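You operate a simulated robot arm through the tools that you are given. There is no shell and no other tool.

You are at the controls of a simulated robot arm. One attempt, no reset.

## Task
Drain the water bowl, then set the air to about 4.5 bar.
Fine: air valve shut while the drain is open; drain shut and air valve open again after. Where these are worked on the way, their far stop is far enough and under half their travel is too little: air valve.

Only the result counts: the job must be done as asked and must still hold three seconds after the hand-in. Knocking over, shifting, dropping, spilling or breaking anything else fails it.

## Robot
A 7-joint arm with a two-finger parallel gripper, fixed in place. Base frame: the origin is on the floor under the middle of its stand, x ahead of it, y to its left, z up. Units: m, degrees, N and s.
It reaches about 0.966 m from its shoulder. Its first joint turns from -166.0 to 166.0 degrees. Payload 3.43 kg.
Tool frame: the origin (TCP) lies between the finger pads and is the grasp point; the fingertips stand 0.03 m ahead of it; z points along the fingers, y is the line along which they close. The gripper opens to 0.094 m. The fingers are 0.028 m wide and 0.01 m thick; the gripper's body (0.05 by 0.096 m) begins 0.055 m behind the TCP.
Orientation is that of the tool frame in the base frame, as a unit quaternion [w, x, y, z]. With the fingers straight down and closing along the base's y, the tool's x points along the base's -x, its y along +y and its z along -z.

## Interface
- The arm moves only by the tool arm_command. Its argument "rows" is a list that holds one entry, the list of rows, each a list of 7 numbers: the shift along the tool's x, y, z in units of 100 mm (1.0 is 100 mm), then the turn, a rotation vector about the tool's x, y, z in units of 60 degrees (1.0 is 60 degrees), then the finger opening in m, from 0 to 0.094. In form: [[[tx, ty, tz, wx, wy, wz, fingers], ...]]. A call has 1 to 20 rows; each row is the pose to reach, as a shift and turn from the pose commanded when the call began, along the tool's axes at that moment. A call with a number of a shift or a turn outside -1 to 1 is refused whole. A row lasts 0.2 s, in which the tool goes at most 0.05 m and 8.6 degrees; a call with a longer step from one row to the next is refused whole, and so is a gripper value outside its range. Where a pose cannot be reached the arm comes as near as it can. A force on the tool above 50 N (or 10 N above the force at the start of the call, whichever is more), or a blocked arm, ends the call early, and 0.2 s more pass. The fingers move at their own pace (about 0.045 m/s each) and stop on an object; they squeeze with about 44 N. The grip force told is the motor's: it shows also when the fingers shut on nothing. Time passes only in rows, and 0.2 s behind the last, so rows that repeat a pose let the fingers close. The reply holds the time, the measured pose of the TCP, the force on the tool along the base axes, the opening and the grip force, in the units named above and with some noise, with the torque about the TCP (base axes, N m) and any sound that the robot's microphone picked up.
- Cameras (640 x 400 px; columns grow to the right, rows downward): "scene" is fixed at [0.2196, 0.6492, 1.3229]; the picture's right is [-0.99, -0.15, 0.00], its down [-0.06, 0.41, -0.91] and it looks along [0.13, -0.90, -0.41] (base axes); focal length 336 px, centre (320, 200). "wrist" rides on the gripper at [0.076, 0.014, -0.103] in the tool frame; the picture's right is [-0.18, 0.98, 0.00], its down [-0.75, -0.14, -0.64] and it looks along [-0.63, -0.12, 0.77] (tool axes); focal length 243 px, centre (320, 200). There is no depth. A picture from a camera that has moved, and an enlarged one, comes with that camera's place and axes in the base frame and with its lens.
- camera(camera): a new picture of that camera. The clock stands still meanwhile.
- move_column(by): slides the trunk up (or, below 0, down) by that many m; the arm rides with it, the base frame stays. It gives what a move gives, with no picture.
- inspect(camera, box): a new picture of the part [left, top, right, bottom] of that camera's present view, enlarged. The clock stands still meanwhile.
- close_job(): hands the job in; it is judged then, once.

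Nothing tells you positions but the pictures and the camera data. Unless the task says otherwise, let go and move clear before handing in.

The tools are called as name(argument=value, ...) on one line, values as JSON. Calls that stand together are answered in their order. arm_command: Moves the arm, as the interface text tells. Its arguments: {"type":"object","properties":{"rows":{"type":"array"}},"required":["rows"]} The other tools are called the same way: move_column (by) moves the trunk up or down; camera (camera) takes a picture; inspect (camera, box) takes an enlarged picture of a part of a camera's view; close_job () hands the job in.

At the start:

```text
clock: 0.0
tcp_pos: [0.1067, -0.4911, 0.8625]
tcp_rot: [0.0, 0.0, 1.0, 0.0]
wrist_force: [-0.1, 0.5, -0.2]
torque: [0.0, 0.03, 0.02]
finger_gap: 0.094
grasp_force: 0.0
trunk travel left (down, up): [-0.422, 0.068]
```

scene: 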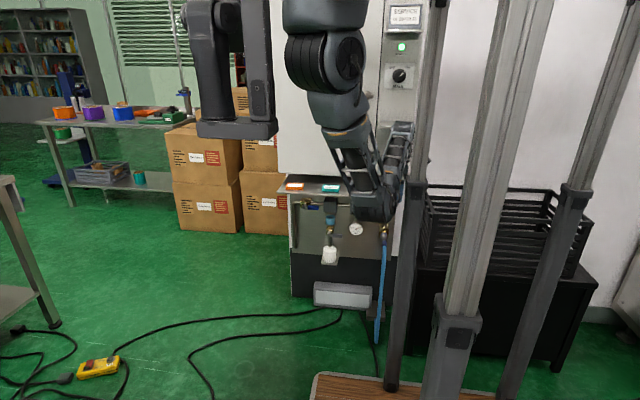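
wrist: 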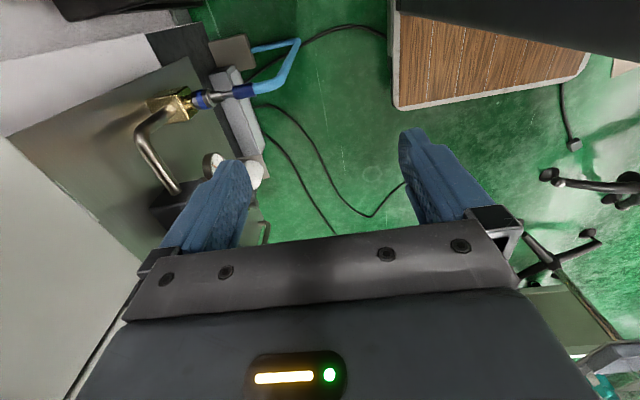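

I see a machine cabinet with an air-service unit (valve, filter/regulator with bowl, gauge, blue hose) low on its front face. I'll look closer before moving anything.

inspect(camera="scene", box=[270, 160, 430, 310])

inspect(camera="scene", box=[290, 185, 400, 275])

inspect(camera="wrist", box=[80, 20, 320, 240])

inspect(camera="scene", box=[370, 0, 430, 110])

```text
2.67 times, centred on (350, 235) of scene
camera zoom: at [0.2196, 0.6492, 1.3229], right [-0.99, -0.15, 0.0], down [-0.06, 0.41, -0.91], along [0.13, -0.9, -0.41], focal length 896 px, centre (240, 107)
```

zoom: 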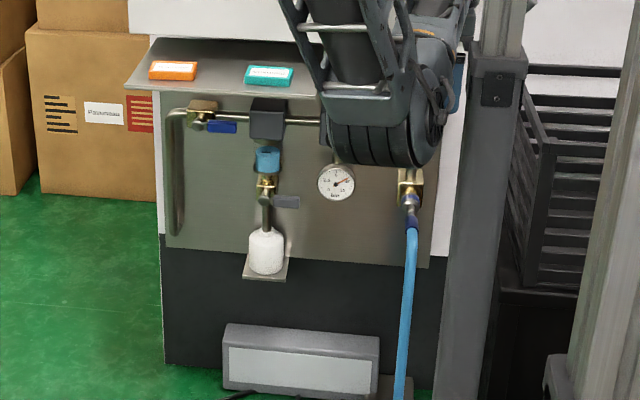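

```text
4.44 times, centred on (345, 230) of scene
camera zoom: at [0.2196, 0.6492, 1.3229], right [-0.99, -0.15, 0.0], down [-0.06, 0.41, -0.91], along [0.13, -0.9, -0.41], focal length 1492 px, centre (209, 67)
```

zoom: 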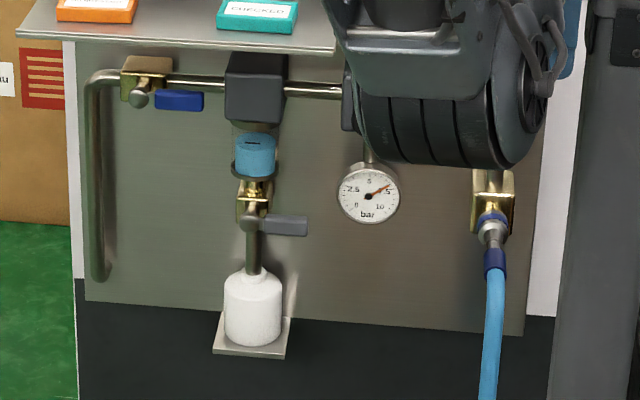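

```text
1.82 times, centred on (200, 130) of wrist
camera zoom: at [0.0299, -0.4765, 0.9648], right [0.18, 0.98, 0.0], down [0.75, -0.14, 0.64], along [0.63, -0.12, -0.77], focal length 441 px, centre (538, 327)
```

zoom: 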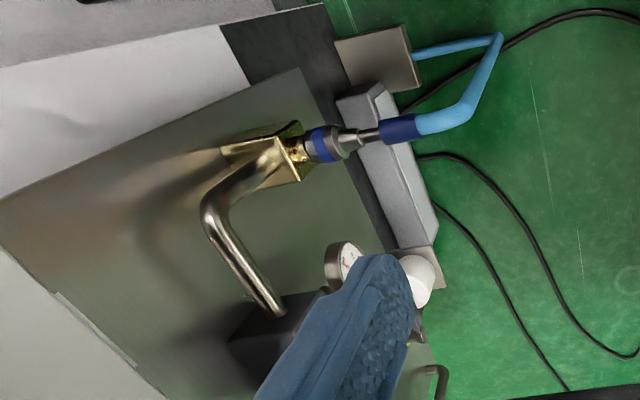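

```text
3.64 times, centred on (400, 55) of scene
camera zoom: at [0.2196, 0.6492, 1.3229], right [-0.99, -0.15, 0.0], down [-0.06, 0.41, -0.91], along [0.13, -0.9, -0.41], focal length 1221 px, centre (29, 727)
```

zoom: 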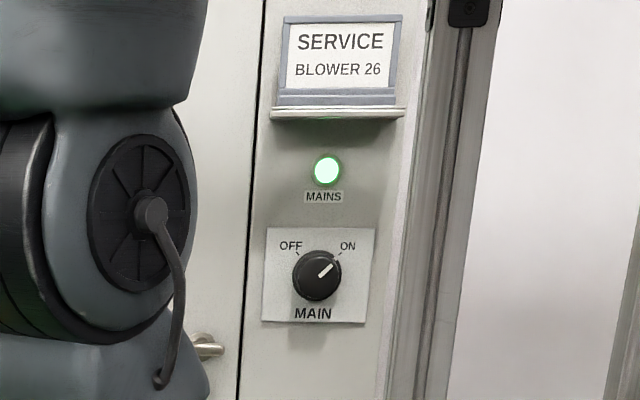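

The panel with the air unit faces +y at about y ≈ -0.75: inlet ball valve with blue lever near (0.47, -0.73, 0.66), drain lever near (0.36, -0.73, 0.53), gauge near (0.25, -0.74, 0.555). The regulator is hidden behind the gripper, so I'll back away and turn the hand to point at the panel.

arm_command(rows=[[[0, 0.15, -0.05, 0.125, 0, 0, 0.094], [0, 0.3, -0.1, 0.25, 0, 0, 0.094], [0, 0.45, -0.15, 0.375, 0, 0, 0.094], [0, 0.6, -0.2, 0.5, 0, 0, 0.094], [0, 0.75, -0.25, 0.625, 0, 0, 0.094], [0, 0.9, -0.3, 0.75, 0, 0, 0.094]]])

```text
clock: 1.6
tcp_pos: [0.1537, -0.4198, 0.8978]
tcp_rot: [0.021, -0.047, 0.92, -0.39]
wrist_force: [-0.1, 0.5, -0.1]
torque: [0.01, 0.02, 0.03]
finger_gap: 0.0937
grasp_force: 0.0
trunk travel left (down, up): [-0.422, 0.068]
stopped in row 6: the arm was blocked; the commanded pose is now the measured one
```

The arm reports a block near the end of that turn; I'll look at both cameras to see why.

camera(camera="scene")

camera(camera="wrist")

```text
taken
```

scene: 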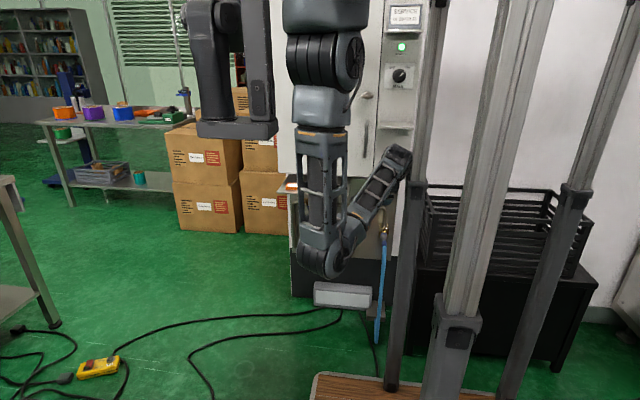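

```text
taken
camera wrist: at [0.0673, -0.3457, 0.9581], right [0.12, 0.7, -0.71], down [0.71, 0.44, 0.55], along [0.69, -0.57, -0.45], focal length 243 px, centre (320, 200)
```

wrist: 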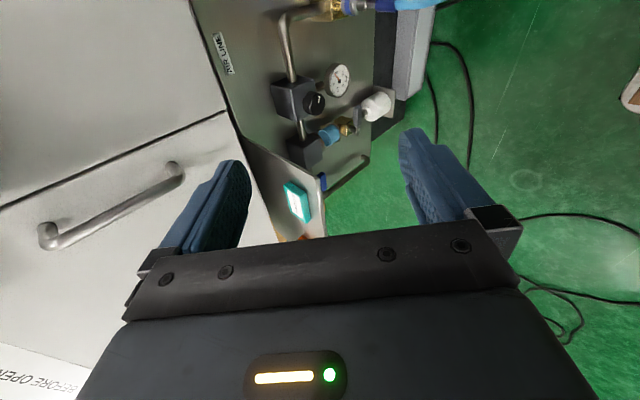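

inspect(camera="scene", box=[270, 0, 430, 290])

inspect(camera="scene", box=[290, 130, 420, 285])

inspect(camera="wrist", box=[200, 0, 440, 150])

inspect(camera="wrist", box=[250, 50, 400, 150])

```text
1.38 times, centred on (350, 145) of scene
camera zoom: at [0.2196, 0.6492, 1.3229], right [-0.99, -0.15, 0.0], down [-0.06, 0.41, -0.91], along [0.13, -0.9, -0.41], focal length 463 px, centre (279, 276)
```

zoom: 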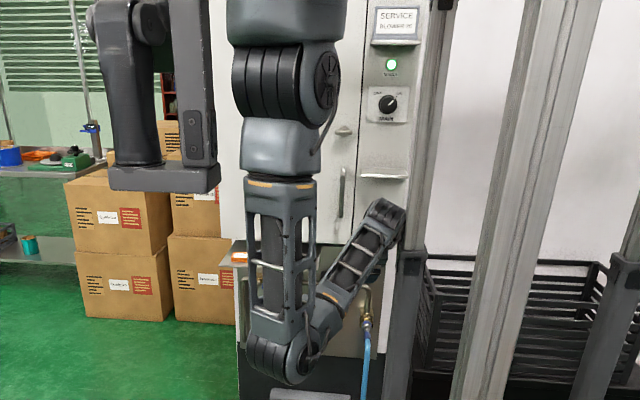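

```text
2.58 times, centred on (355, 208) of scene
camera zoom: at [0.2196, 0.6492, 1.3229], right [-0.99, -0.15, 0.0], down [-0.06, 0.41, -0.91], along [0.13, -0.9, -0.41], focal length 867 px, centre (230, 181)
```

zoom: 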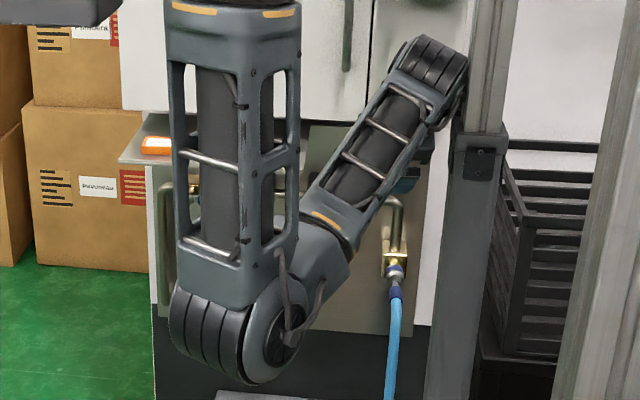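

```text
2.67 times, centred on (320, 75) of wrist
camera zoom: at [0.0673, -0.3457, 0.9581], right [0.12, 0.7, -0.71], down [0.71, 0.44, 0.55], along [0.69, -0.57, -0.45], focal length 647 px, centre (320, 533)
```

zoom: 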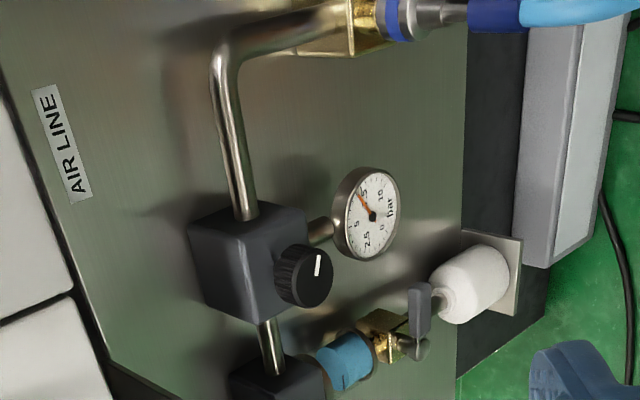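

```text
4.00 times, centred on (325, 100) of wrist
camera zoom: at [0.0673, -0.3457, 0.9581], right [0.12, 0.7, -0.71], down [0.71, 0.44, 0.55], along [0.69, -0.57, -0.45], focal length 970 px, centre (300, 600)
```

zoom: 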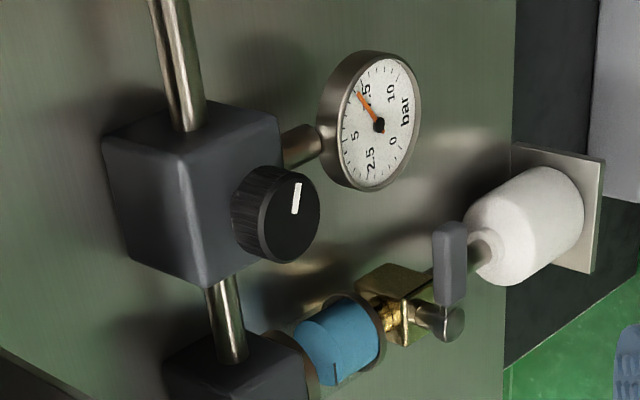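

The hand's wrist seems to have touched the stand's own post at about (0.07, -0.28). The view is good though: the regulator has a front-facing black knob with a white mark, the gauge reads about 7 bar, the drain lever lies crosswise (shut), and a shelf with loose cards sits above at z≈0.79. I'll move away from the post in +x first.

arm_command(rows=[[[-0.2, 0, 0, 0, 0, 0, 0.094], [-0.4, 0, 0, 0, 0, 0, 0.094], [-0.6, 0, 0, 0, 0, 0, 0.094], [-0.8, 0, 0.05, 0, 0, 0, 0.094], [-1.0, 0, 0.1, 0, 0, 0, 0.094]]])

```text
clock: 2.8
tcp_pos: [0.2541, -0.4165, 0.8921]
tcp_rot: [0.02, -0.045, 0.92, -0.389]
wrist_force: [0.2, 1.0, -0.5]
torque: [-0.01, -0.01, -0.04]
finger_gap: 0.094
grasp_force: 0.1
trunk travel left (down, up): [-0.422, 0.068]
```

That worked. Now I'll lower the trunk in a moderate step so the arm comes level with the panel.

move_column(by=-0.2)

camera(camera="scene")

camera(camera="wrist")

```text
clock: 5.0
tcp_pos: [0.2529, -0.4176, 0.6915]
tcp_rot: [0.021, -0.045, 0.92, -0.39]
wrist_force: [-0.2, 0.3, -0.2]
torque: [0.0, -0.03, 0.0]
finger_gap: 0.094
grasp_force: 0.1
trunk travel left (down, up): [-0.222, 0.268]
```

```text
taken
```

scene: 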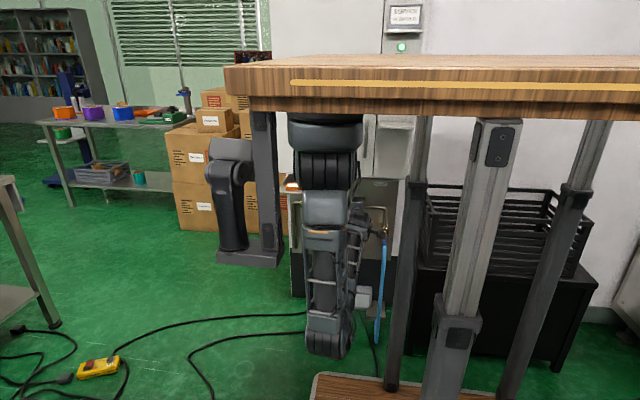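

```text
taken
camera wrist: at [0.1682, -0.3424, 0.7528], right [0.12, 0.7, -0.71], down [0.71, 0.44, 0.55], along [0.69, -0.57, -0.45], focal length 243 px, centre (320, 200)
```

wrist: 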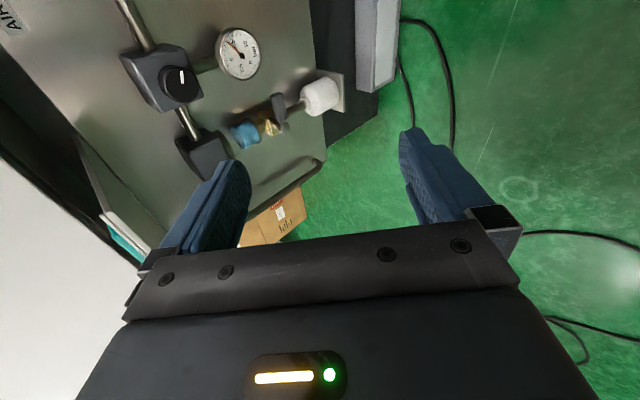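

The arm hangs beneath a lift table, which has come down with the trunk. Next I'll turn the hand level so it points straight at the panel (fingers closing vertically, camera on the -x side), moving slightly forward.

arm_command(rows=[[[0, -0.03, 0.1, 0.122, 0.0157, 0.006, 0.094], [0, -0.06, 0.2, 0.244, 0.0314, 0.012, 0.094], [0, -0.1, 0.3, 0.366, 0.047, 0.018, 0.094], [0, -0.13, 0.4, 0.488, 0.063, 0.024, 0.094], [0, -0.16, 0.5, 0.61, 0.078, 0.03, 0.094], [0, -0.2, 0.64, 0.733, 0.094, 0.036, 0.094]]])

camera(camera="wrist")

camera(camera="scene")

```text
clock: 6.4
tcp_pos: [0.2598, -0.477, 0.6618]
tcp_rot: [-0.002, 0.001, 0.707, -0.707]
wrist_force: [-0.3, 0.4, -0.6]
torque: [-0.04, -0.01, 0.03]
finger_gap: 0.0943
grasp_force: 0.1
trunk travel left (down, up): [-0.222, 0.268]
```

```text
taken
camera wrist: at [0.1831, -0.3743, 0.6479], right [0.18, 0.0, -0.98], down [0.76, 0.64, 0.14], along [0.63, -0.77, 0.12], focal length 243 px, centre (320, 200)
```

wrist: 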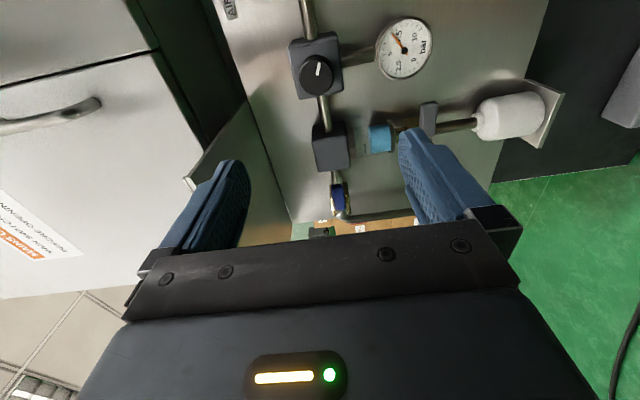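

```text
taken
```

scene: 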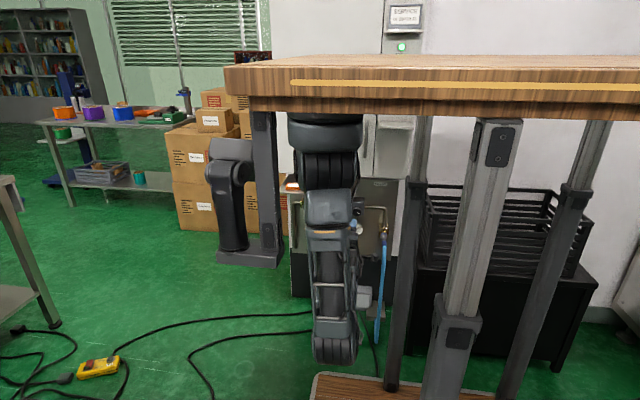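

inspect(camera="wrist", box=[280, 0, 440, 100])

inspect(camera="wrist", box=[290, 90, 450, 190])

inspect(camera="wrist", box=[300, 150, 380, 230])

```text
4.00 times, centred on (360, 50) of wrist
camera zoom: at [0.1831, -0.3743, 0.6479], right [0.18, 0.0, -0.98], down [0.76, 0.64, 0.14], along [0.63, -0.77, 0.12], focal length 970 px, centre (160, 800)
```

zoom: 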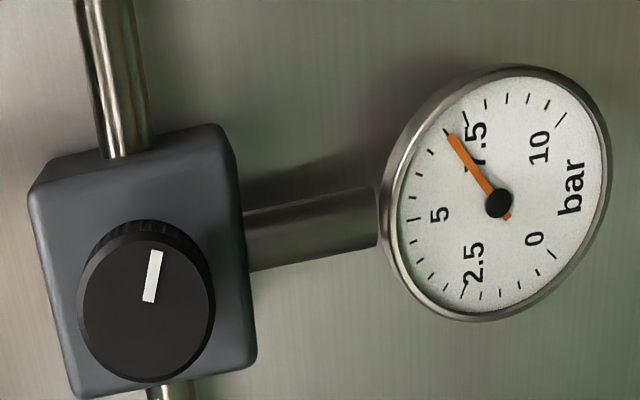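

```text
4.00 times, centred on (370, 140) of wrist
camera zoom: at [0.1831, -0.3743, 0.6479], right [0.18, 0.0, -0.98], down [0.76, 0.64, 0.14], along [0.63, -0.77, 0.12], focal length 970 px, centre (120, 440)
```

zoom: 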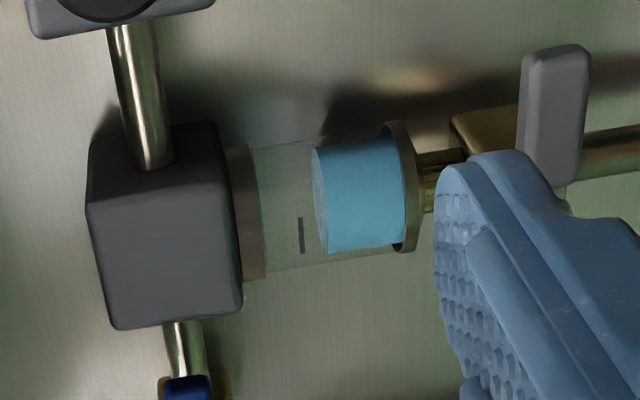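

```text
5.00 times, centred on (340, 190) of wrist
camera zoom: at [0.1831, -0.3743, 0.6479], right [0.18, 0.0, -0.98], down [0.76, 0.64, 0.14], along [0.63, -0.77, 0.12], focal length 1213 px, centre (220, 250)
```

zoom: 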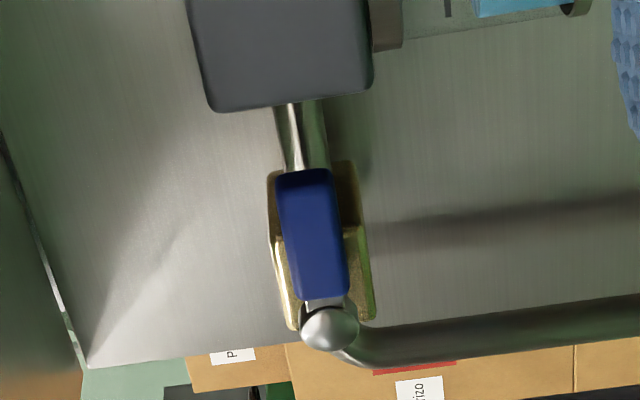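

I now have good fixes: air lever centre ≈ (0.445, -0.695, 0.667) with its stem near x≈0.484, drain lever centre ≈ (0.335, -0.705, 0.525), regulator knob front ≈ (0.25, -0.677, 0.666). Next I'll close the fingers into a pusher and move in front of the air lever, staying below the shelf.

arm_command(rows=[[[-0.2, -0.06, 0.04, 0, 0, 0, 0.0], [-0.4, -0.12, 0.08, 0, 0, 0, 0.0], [-0.6, -0.18, 0.12, 0, 0, 0, 0.0], [-0.8, -0.24, 0.16, 0, 0, 0, 0.0], [-1.0, -0.3, 0.2, 0, 0, 0, 0.0], [-1.0, -0.3, 0.2, 0, 0, 0, 0.0]]])

camera(camera="wrist")

camera(camera="scene")

```text
clock: 7.8
tcp_pos: [0.3588, -0.4976, 0.6919]
tcp_rot: [-0.001, 0.002, 0.708, -0.706]
wrist_force: [0.0, 0.0, 1.0]
torque: [0.02, -0.01, 0.02]
finger_gap: 0.0001
grasp_force: 26.2
trunk travel left (down, up): [-0.222, 0.268]
```

```text
taken
camera wrist: at [0.2816, -0.3946, 0.6774], right [0.18, 0.0, -0.98], down [0.76, 0.64, 0.14], along [0.63, -0.77, 0.12], focal length 243 px, centre (320, 200)
```

wrist: 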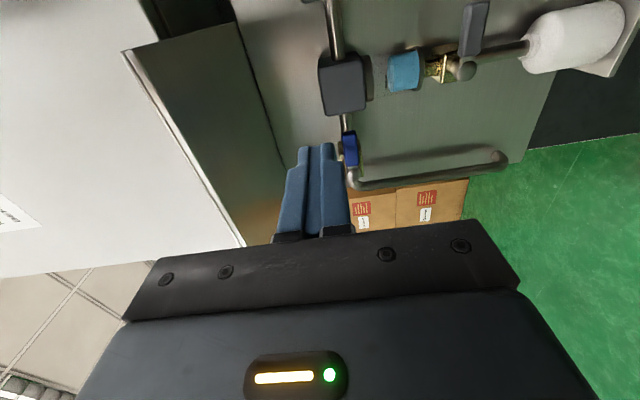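

```text
taken
```

scene: 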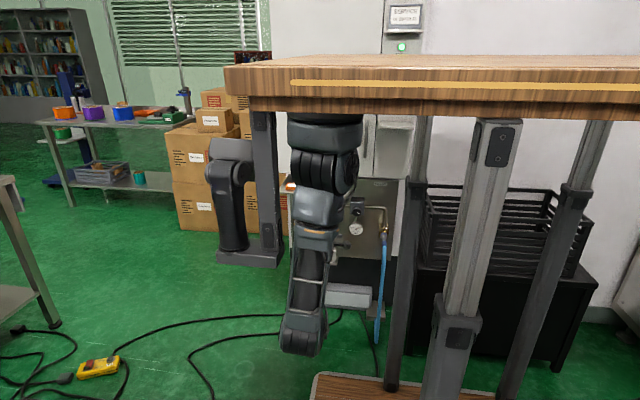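

inspect(camera="wrist", box=[290, 110, 390, 200])

inspect(camera="wrist", box=[370, 0, 530, 100])

```text
4.44 times, centred on (340, 155) of wrist
camera zoom: at [0.2816, -0.3946, 0.6774], right [0.18, 0.0, -0.98], down [0.76, 0.64, 0.14], along [0.63, -0.77, 0.12], focal length 1078 px, centre (231, 400)
```

zoom: 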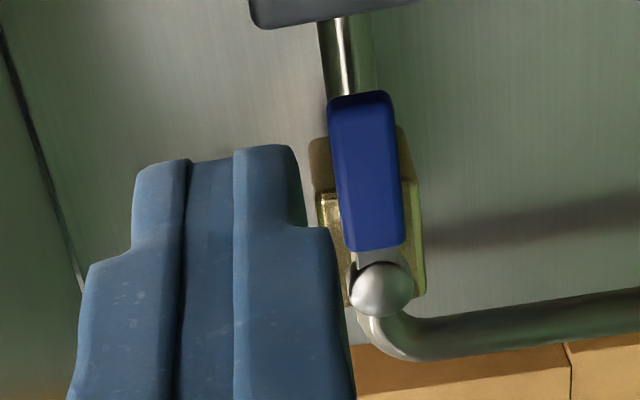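

```text
4.00 times, centred on (450, 50) of wrist
camera zoom: at [0.2816, -0.3946, 0.6774], right [0.18, 0.0, -0.98], down [0.76, 0.64, 0.14], along [0.63, -0.77, 0.12], focal length 970 px, centre (-200, 800)
```

zoom: 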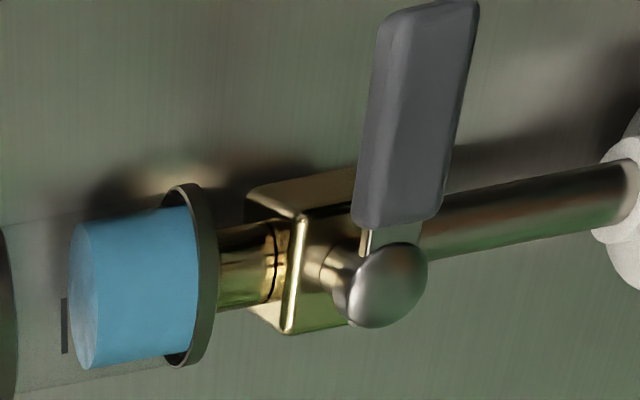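

Refined: the air lever runs x≈0.425–0.475 at z≈0.666±0.01, y≈-0.705, stem at (0.488, 0.666). I'll bring the closed fingers in just above the lever's free end, under the shelf.

arm_command(rows=[[[-0.16, -0.03, 0.2, 0, 0, 0, 0.0], [-0.32, -0.06, 0.4, 0, 0, 0, 0.0], [-0.48, -0.09, 0.6, 0, 0, 0, 0.0], [-0.64, -0.11, 0.8, 0, 0, 0, 0.0], [-0.78, -0.12, 0.98, 0, 0, 0, 0.0]]])

camera(camera="wrist")

camera(camera="scene")

```text
clock: 9.0
tcp_pos: [0.4361, -0.5959, 0.7032]
tcp_rot: [-0.002, 0.0, 0.708, -0.706]
wrist_force: [-0.4, 0.9, 0.9]
torque: [0.01, 0.0, 0.02]
finger_gap: 0.0
grasp_force: 33.1
trunk travel left (down, up): [-0.222, 0.268]
```

```text
taken
camera wrist: at [0.3597, -0.4931, 0.6891], right [0.18, 0.0, -0.98], down [0.76, 0.64, 0.14], along [0.63, -0.77, 0.12], focal length 243 px, centre (320, 200)
```

wrist: 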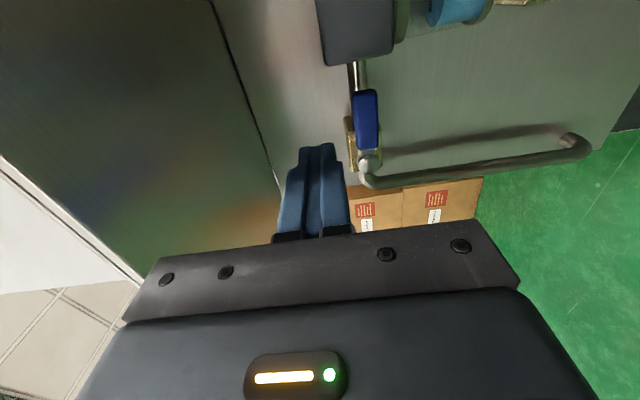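

```text
taken
```

scene: 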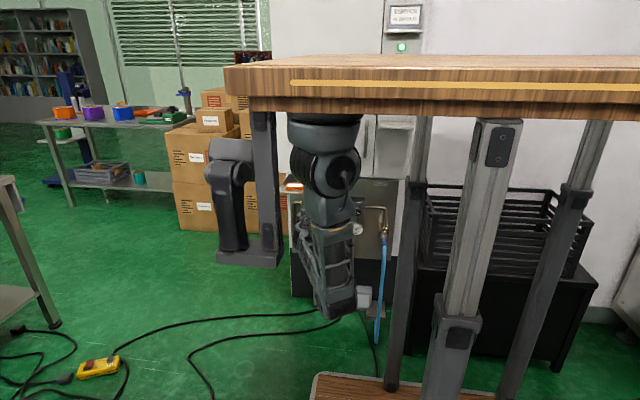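

The estimate holds (lever centre ≈ (0.448, -0.702, 0.665)). Moving the tip in above the lever now.

arm_command(rows=[[[0, 0, 0.2, 0, 0, 0, 0.0], [0, 0, 0.4, 0, 0, 0, 0.0], [0, 0, 0.6, 0, 0, 0, 0.0], [0, 0, 0.75, 0, 0, 0, 0.0], [0, 0, 0.88, 0, 0, 0, 0.0]]])

camera(camera="wrist")

inspect(camera="wrist", box=[260, 60, 420, 200])

```text
clock: 10.2
tcp_pos: [0.4373, -0.6845, 0.7023]
tcp_rot: [-0.001, 0.001, 0.708, -0.707]
wrist_force: [0.1, -0.4, -0.3]
torque: [0.01, -0.02, 0.01]
finger_gap: 0.0
grasp_force: 32.8
trunk travel left (down, up): [-0.222, 0.268]
```

```text
taken
camera wrist: at [0.3598, -0.5821, 0.6881], right [0.18, 0.0, -0.98], down [0.76, 0.64, 0.14], along [0.63, -0.77, 0.12], focal length 243 px, centre (320, 200)
```

wrist: 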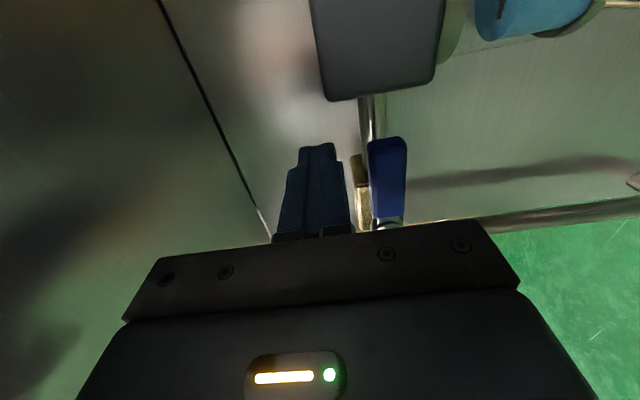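

```text
2.86 times, centred on (340, 130) of wrist
camera zoom: at [0.3598, -0.5821, 0.6881], right [0.18, 0.0, -0.98], down [0.76, 0.64, 0.14], along [0.63, -0.77, 0.12], focal length 693 px, centre (263, 400)
```

zoom: 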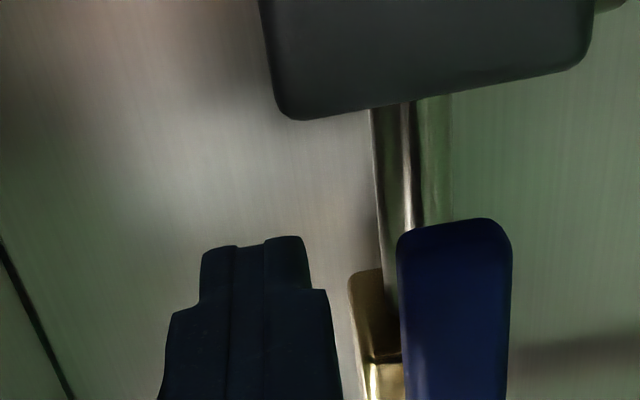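

The tip sits just above the lever with its end past the lever's front face. Now a gentle first push downward to test which way the valve turns.

arm_command(rows=[[[0, 0.08, 0, 0, 0, 0, 0.0], [0, 0.15, 0, 0, 0, 0, 0.0], [0, 0.2, 0, 0, 0, 0, 0.0], [0, 0.25, 0, 0, 0, 0, 0.0], [0, 0.3, 0, 0, 0, 0, 0.0]]])

inspect(camera="wrist", box=[260, 60, 420, 240])

```text
clock: 11.3
tcp_pos: [0.4374, -0.6873, 0.6845]
tcp_rot: [0.001, -0.002, -0.701, 0.713]
wrist_force: [-2.1, 9.1, 14.6]
torque: [0.04, -0.17, 0.12]
finger_gap: 0.0
grasp_force: 32.7
trunk travel left (down, up): [-0.222, 0.268]
stopped in row 5: the force on the tool passed its limit at 56 N (the readings are from after the stop); the commanded pose is now the measured one
```

```text
2.22 times, centred on (340, 150) of wrist
camera zoom: at [0.3602, -0.5837, 0.6682], right [0.18, -0.02, -0.98], down [0.76, 0.64, 0.13], along [0.63, -0.77, 0.13], focal length 539 px, centre (276, 311)
```

zoom: 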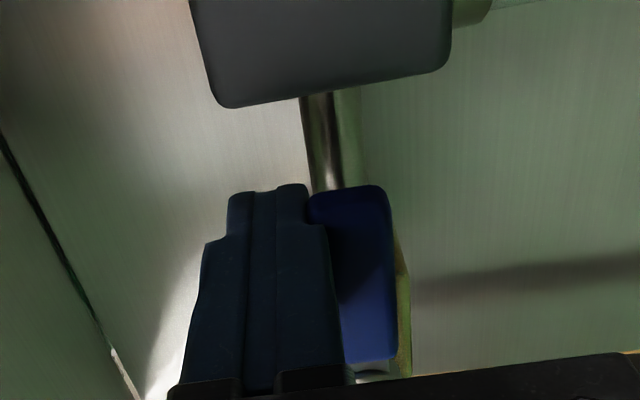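

Pushing down met a hard stop at once, with the lever unmoved, so this valve must shut upward. I'll back out, go beneath the lever, and come in again.

arm_command(rows=[[[0, -0.15, 0, 0, 0, 0, 0.0], [0, -0.15, -0.3, 0, 0, 0, 0.0], [0, -0.15, -0.6, 0, 0, 0, 0.0], [-0.03, 0.2, -0.6, 0, 0, 0, 0.0], [-0.06, 0.52, -0.6, 0, 0, 0, 0.0]]])

```text
clock: 12.6
tcp_pos: [0.445, -0.6245, 0.6291]
tcp_rot: [0.001, -0.001, -0.704, 0.711]
wrist_force: [-0.3, 0.1, 0.6]
torque: [-0.02, 0.0, 0.01]
finger_gap: 0.0
grasp_force: 32.7
trunk travel left (down, up): [-0.222, 0.268]
```

arm_command(rows=[[[0.02, 0, 0.2, 0, 0, 0, 0.0], [0.04, 0, 0.4, 0, 0, 0, 0.0], [0.05, 0, 0.61, 0, 0, 0, 0.0]]])

inspect(camera="wrist", box=[260, 60, 420, 240])

```text
clock: 13.3
tcp_pos: [0.4388, -0.6874, 0.6297]
tcp_rot: [0.001, -0.001, -0.703, 0.711]
wrist_force: [0.0, 0.0, 0.2]
torque: [-0.03, 0.0, 0.02]
finger_gap: 0.0001
grasp_force: 33.3
trunk travel left (down, up): [-0.222, 0.268]
```

```text
2.22 times, centred on (340, 150) of wrist
camera zoom: at [0.3616, -0.5848, 0.6141], right [0.18, -0.01, -0.98], down [0.76, 0.64, 0.13], along [0.63, -0.77, 0.13], focal length 539 px, centre (276, 311)
```

zoom: 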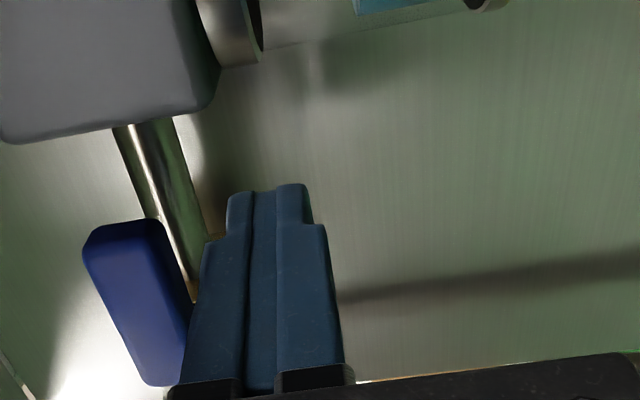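

The tip is now below the lever. Gentle push upward.

arm_command(rows=[[[0.0, -0.1, 0, 0, 0, 0, 0.0], [0.01, -0.16, 0, 0, 0, 0, 0.0], [0.02, -0.22, 0, 0, 0, 0, 0.0], [0.03, -0.28, 0, 0, 0, 0, 0.0], [0.03, -0.35, 0, 0, 0, 0, 0.0]]])

inspect(camera="wrist", box=[260, 60, 420, 240])

```text
clock: 14.6
tcp_pos: [0.4361, -0.6879, 0.665]
tcp_rot: [0.001, -0.001, -0.704, 0.711]
wrist_force: [1.3, 0.0, -2.6]
torque: [0.0, 0.0, 0.0]
finger_gap: 0.0
grasp_force: 32.4
trunk travel left (down, up): [-0.222, 0.268]
```

```text
2.22 times, centred on (340, 150) of wrist
camera zoom: at [0.3583, -0.5843, 0.6487], right [0.18, -0.01, -0.98], down [0.76, 0.64, 0.13], along [0.63, -0.77, 0.13], focal length 539 px, centre (276, 311)
```

zoom: 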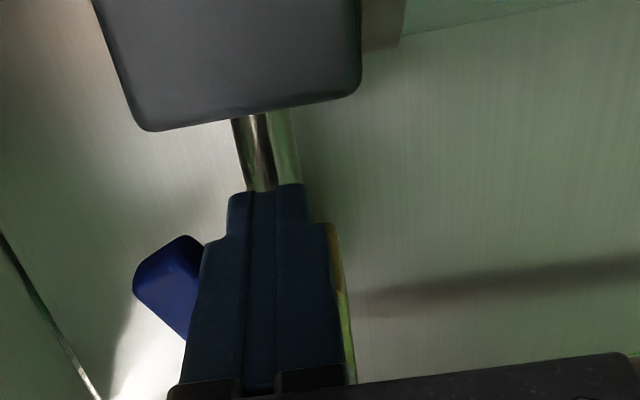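

The lever swings up with only about 3 N. Continuing the arc up and over toward +x until it reaches its far stop.

arm_command(rows=[[[-0.02, -0.11, 0, 0, 0, 0, 0.0], [-0.08, -0.22, 0, 0, 0, 0, 0.0], [-0.17, -0.3, 0, 0, 0, 0, 0.0], [-0.28, -0.35, 0, 0, 0, 0, 0.0], [-0.34, -0.35, 0, 0, 0, 0, 0.0], [-0.39, -0.35, 0, 0, 0, 0, 0.0], [-0.44, -0.35, 0, 0, 0, 0, 0.0]]])

camera(camera="wrist")

inspect(camera="wrist", box=[260, 60, 420, 240])

```text
clock: 16.2
tcp_pos: [0.4662, -0.6872, 0.699]
tcp_rot: [0.01, -0.012, -0.703, 0.711]
wrist_force: [-7.6, 9.8, 6.4]
torque: [0.13, -0.08, 0.12]
finger_gap: 0.0
grasp_force: 32.8
trunk travel left (down, up): [-0.222, 0.268]
stopped in row 7: the force on the tool passed its limit at 55 N (the readings are from after the stop); the commanded pose is now the measured one
```

```text
taken
camera wrist: at [0.3916, -0.5835, 0.6832], right [0.19, -0.02, -0.98], down [0.77, 0.62, 0.14], along [0.61, -0.78, 0.13], focal length 243 px, centre (320, 200)
```

wrist: 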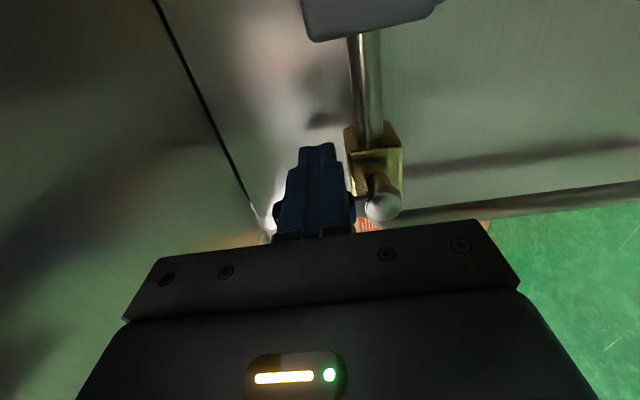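

```text
2.22 times, centred on (340, 150) of wrist
camera zoom: at [0.3916, -0.5835, 0.6832], right [0.19, -0.02, -0.98], down [0.77, 0.62, 0.14], along [0.61, -0.78, 0.13], focal length 539 px, centre (276, 311)
```

zoom: 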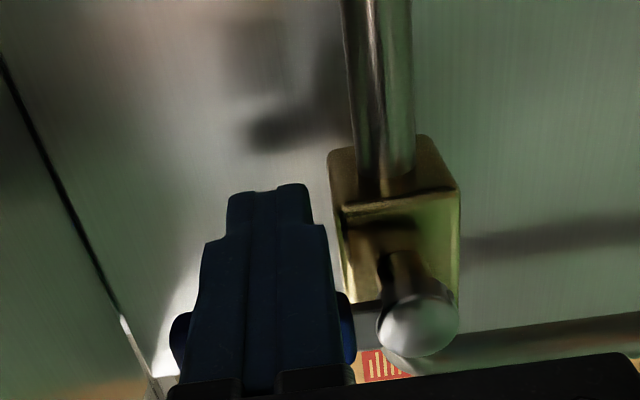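

The lever hit its stop right where a full quarter turn puts it. I'll back off and check the lever and the gauge.

arm_command(rows=[[[0.1, 0, 0, 0, 0, 0, 0.0], [0.25, 0, 0, 0, 0, 0, 0.0], [0.3, 0.05, -0.3, 0, 0, 0, 0.0], [0.35, 0.1, -0.6, 0, 0, 0, 0.0], [0.4, 0.15, -0.9, 0, 0, 0, 0.0]]])

camera(camera="wrist")

inspect(camera="wrist", box=[260, 40, 420, 220])

inspect(camera="scene", box=[290, 170, 400, 275])

```text
clock: 17.4
tcp_pos: [0.4295, -0.5983, 0.6815]
tcp_rot: [0.008, -0.01, -0.705, 0.71]
wrist_force: [-0.4, 0.8, -1.1]
torque: [0.03, 0.01, -0.02]
finger_gap: 0.0002
grasp_force: 33.4
trunk travel left (down, up): [-0.222, 0.268]
```

```text
taken
camera wrist: at [0.3561, -0.4945, 0.6664], right [0.19, -0.01, -0.98], down [0.77, 0.62, 0.14], along [0.61, -0.78, 0.13], focal length 243 px, centre (320, 200)
```

wrist: 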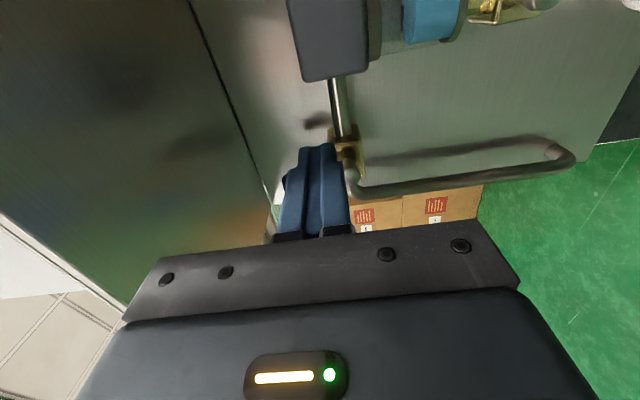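

```text
2.22 times, centred on (340, 130) of wrist
camera zoom: at [0.3561, -0.4945, 0.6664], right [0.19, -0.01, -0.98], down [0.77, 0.62, 0.14], along [0.61, -0.78, 0.13], focal length 539 px, centre (276, 356)
```

zoom: 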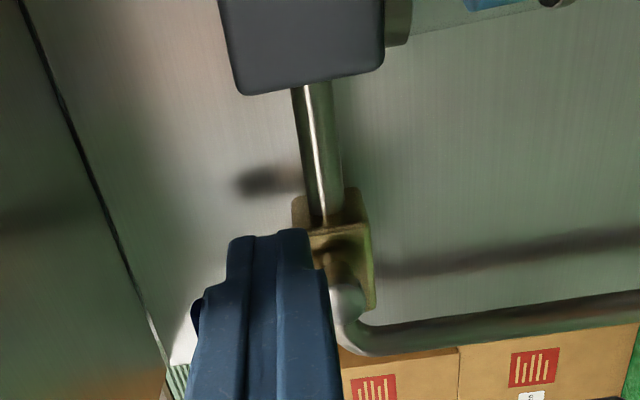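

```text
3.81 times, centred on (345, 222) of scene
camera zoom: at [0.2196, 0.6492, 1.3229], right [-0.99, -0.15, 0.0], down [-0.06, 0.41, -0.91], along [0.13, -0.9, -0.41], focal length 1279 px, centre (225, 114)
```

zoom: 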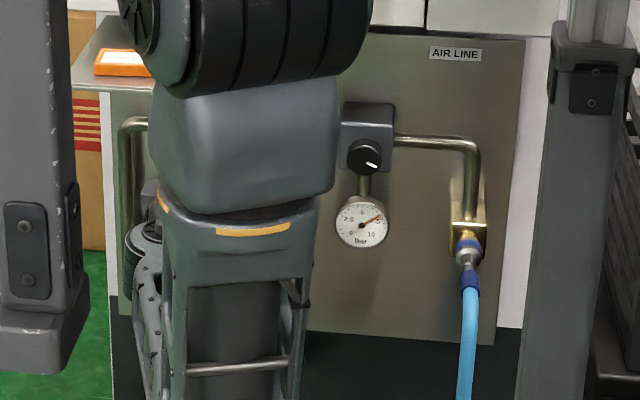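

The air valve is at its far stop, and the gauge still holds about 7 bar of trapped air, as expected. Next I'll move to the drain lever (centre ≈ (0.334, -0.70, 0.528), stem near x≈0.372), stopping short to look.

arm_command(rows=[[[0.17, 0.17, 0, 0, -0.01, 0, 0.0], [0.34, 0.34, 0, 0, -0.02, 0, 0.0], [0.51, 0.51, 0, -0.005, -0.024, -0.003, 0.0], [0.68, 0.68, 0, -0.007, -0.024, -0.003, 0.0], [0.85, 0.85, 0, -0.007, -0.024, -0.003, 0.0], [1.0, 1.0, 0, -0.007, -0.024, -0.003, 0.0]]])

camera(camera="wrist")

inspect(camera="wrist", box=[260, 20, 440, 180])

```text
clock: 18.8
tcp_pos: [0.3335, -0.5945, 0.5853]
tcp_rot: [0.001, 0.0, -0.706, 0.708]
wrist_force: [0.7, -0.1, -0.2]
torque: [0.06, 0.0, -0.06]
finger_gap: 0.0
grasp_force: 33.0
out of reach, approached as far as the arm can: row 6
trunk travel left (down, up): [-0.222, 0.268]
```

```text
taken
camera wrist: at [0.256, -0.4925, 0.5706], right [0.18, 0.0, -0.98], down [0.75, 0.64, 0.14], along [0.63, -0.77, 0.12], focal length 243 px, centre (320, 200)
```

wrist: 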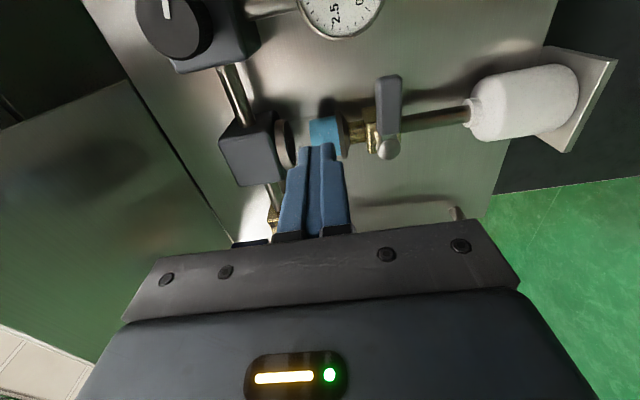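

```text
2.50 times, centred on (350, 100) of wrist
camera zoom: at [0.256, -0.4925, 0.5706], right [0.18, 0.0, -0.98], down [0.75, 0.64, 0.14], along [0.63, -0.77, 0.12], focal length 606 px, centre (245, 450)
```

zoom: 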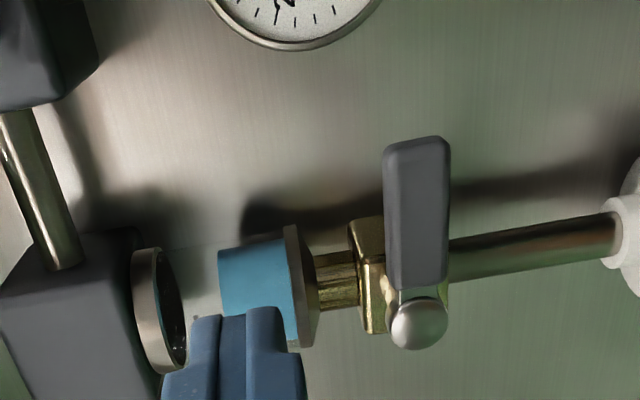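

The reach ran out there, so the shoulder needs to come lower. The tip is clear of everything, so I'll lower the trunk another 0.1 m.

move_column(by=-0.1)

camera(camera="scene")

camera(camera="wrist")

```text
clock: 20.1
tcp_pos: [0.3325, -0.5952, 0.485]
tcp_rot: [0.001, -0.001, -0.706, 0.708]
wrist_force: [-0.4, -0.8, 0.6]
torque: [0.01, 0.02, 0.02]
finger_gap: 0.0003
grasp_force: 32.8
trunk travel left (down, up): [-0.122, 0.368]
```

```text
taken
```

scene: 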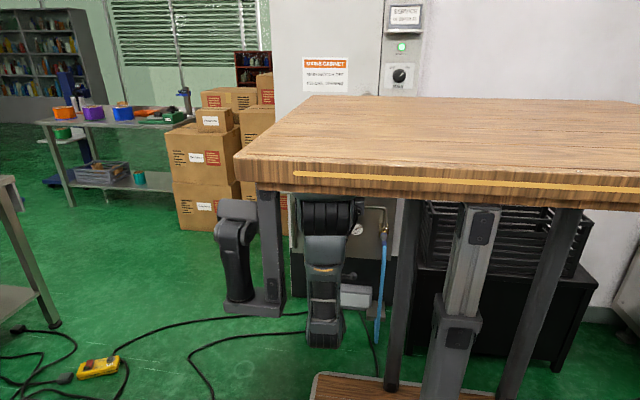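

```text
taken
camera wrist: at [0.2561, -0.4924, 0.4706], right [0.18, 0.0, -0.98], down [0.75, 0.64, 0.14], along [0.63, -0.77, 0.12], focal length 243 px, centre (320, 200)
```

wrist: 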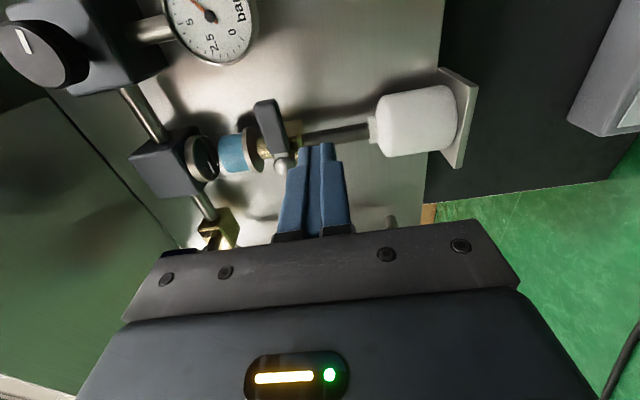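

Refined drain geometry: stem at (0.371, z 0.529), lever from x≈0.311, front at y≈-0.69. I'll go above the lever's free end and then in.

arm_command(rows=[[[0.03, -0.2, 0, 0, 0, 0, 0.0], [0.06, -0.4, 0, 0, 0, 0, 0.0], [0.09, -0.6, 0, 0, 0, 0, 0.0], [0.12, -0.82, 0, 0, 0, 0, 0.0], [0.12, -0.82, 0.25, 0, 0, 0, 0.0], [0.12, -0.82, 0.5, 0, 0, 0, 0.0], [0.12, -0.82, 0.7, 0, 0, 0, 0.0], [0.12, -0.82, 0.9, 0, 0, 0, 0.0]]])

camera(camera="wrist")

inspect(camera="wrist", box=[260, 60, 420, 240])

```text
clock: 21.9
tcp_pos: [0.3203, -0.6839, 0.5666]
tcp_rot: [0.002, 0.0, -0.706, 0.708]
wrist_force: [0.0, 0.0, 0.2]
torque: [0.0, -0.01, 0.01]
finger_gap: 0.0
grasp_force: 32.8
out of reach, approached as far as the arm can: row 4
trunk travel left (down, up): [-0.122, 0.368]
```

```text
taken
camera wrist: at [0.2435, -0.5822, 0.5521], right [0.18, 0.0, -0.98], down [0.75, 0.64, 0.14], along [0.63, -0.77, 0.12], focal length 243 px, centre (320, 200)
```

wrist: 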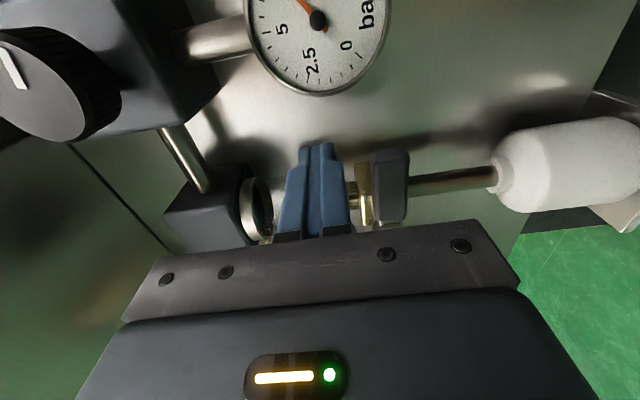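

```text
2.22 times, centred on (340, 150) of wrist
camera zoom: at [0.2435, -0.5822, 0.5521], right [0.18, 0.0, -0.98], down [0.75, 0.64, 0.14], along [0.63, -0.77, 0.12], focal length 539 px, centre (276, 311)
```

zoom: 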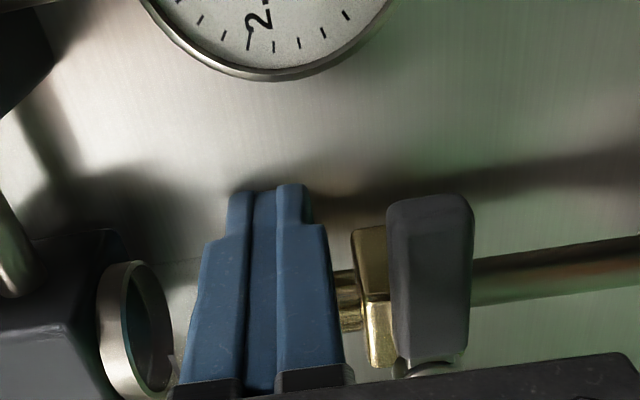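

The tip is above the drain lever. Gentle push down.

arm_command(rows=[[[0, 0.08, 0, 0, 0, 0, 0.0], [0, 0.15, 0, 0, 0, 0, 0.0], [0.01, 0.2, 0, 0, 0, 0, 0.0], [0.01, 0.25, 0, 0, 0, 0, 0.0], [0.02, 0.3, 0, 0, 0, 0, 0.0], [0.02, 0.36, 0, 0, 0, 0, 0.0]]])

inspect(camera="wrist", box=[260, 60, 420, 240])

```text
clock: 23.3
tcp_pos: [0.3185, -0.6851, 0.5313]
tcp_rot: [0.001, 0.0, -0.707, 0.707]
wrist_force: [1.1, 0.3, 0.7]
torque: [0.02, -0.06, 0.03]
finger_gap: 0.0001
grasp_force: 32.7
trunk travel left (down, up): [-0.122, 0.368]
```

```text
2.22 times, centred on (340, 150) of wrist
camera zoom: at [0.2412, -0.5825, 0.5171], right [0.18, 0.0, -0.98], down [0.75, 0.64, 0.14], along [0.63, -0.77, 0.12], focal length 539 px, centre (276, 311)
```

zoom: 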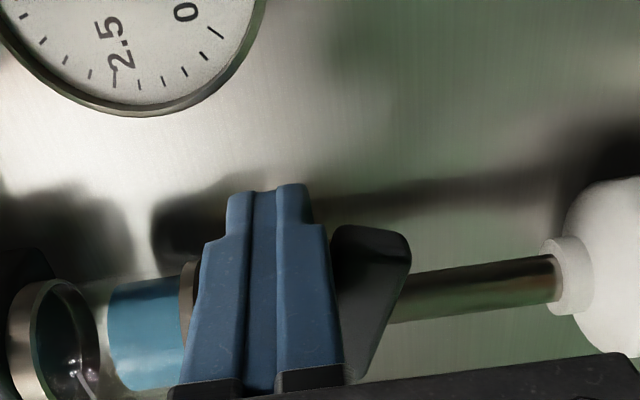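

The drain lever swings down easily. Continuing the arc to its far stop.

arm_command(rows=[[[-0.03, 0.12, 0, 0, 0, 0, 0.0], [-0.08, 0.24, 0, 0, 0, 0, 0.0], [-0.17, 0.33, 0, 0, 0, 0, 0.0], [-0.28, 0.39, 0, 0, 0, 0, 0.0], [-0.33, 0.39, 0, 0, 0, 0, 0.0], [-0.38, 0.39, 0, 0, 0, 0, 0.0], [-0.43, 0.39, 0, 0, 0, 0, 0.0]]])

camera(camera="wrist")

inspect(camera="wrist", box=[180, 40, 420, 240])

```text
clock: 25.0
tcp_pos: [0.3515, -0.6861, 0.4916]
tcp_rot: [0.008, -0.009, -0.706, 0.708]
wrist_force: [-7.0, 2.4, 0.1]
torque: [0.05, 0.01, 0.04]
finger_gap: 0.0001
grasp_force: 32.7
trunk travel left (down, up): [-0.122, 0.368]
stopped in row 7: the force on the tool passed its limit at 52 N (the readings are from after the stop); the commanded pose is now the measured one
```

```text
taken
camera wrist: at [0.2759, -0.5822, 0.4769], right [0.19, -0.01, -0.98], down [0.77, 0.62, 0.14], along [0.61, -0.78, 0.12], focal length 243 px, centre (320, 200)
```

wrist: 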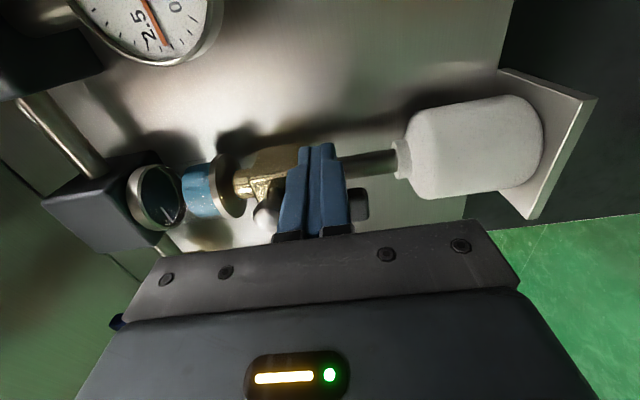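

```text
2.00 times, centred on (300, 140) of wrist
camera zoom: at [0.2759, -0.5822, 0.4769], right [0.19, -0.01, -0.98], down [0.77, 0.62, 0.14], along [0.61, -0.78, 0.12], focal length 485 px, centre (360, 320)
```

zoom: 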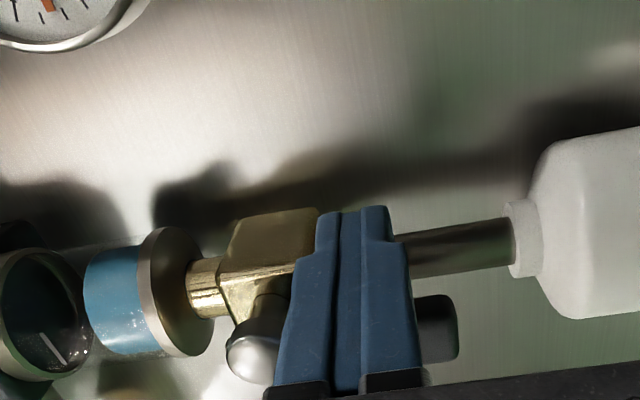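

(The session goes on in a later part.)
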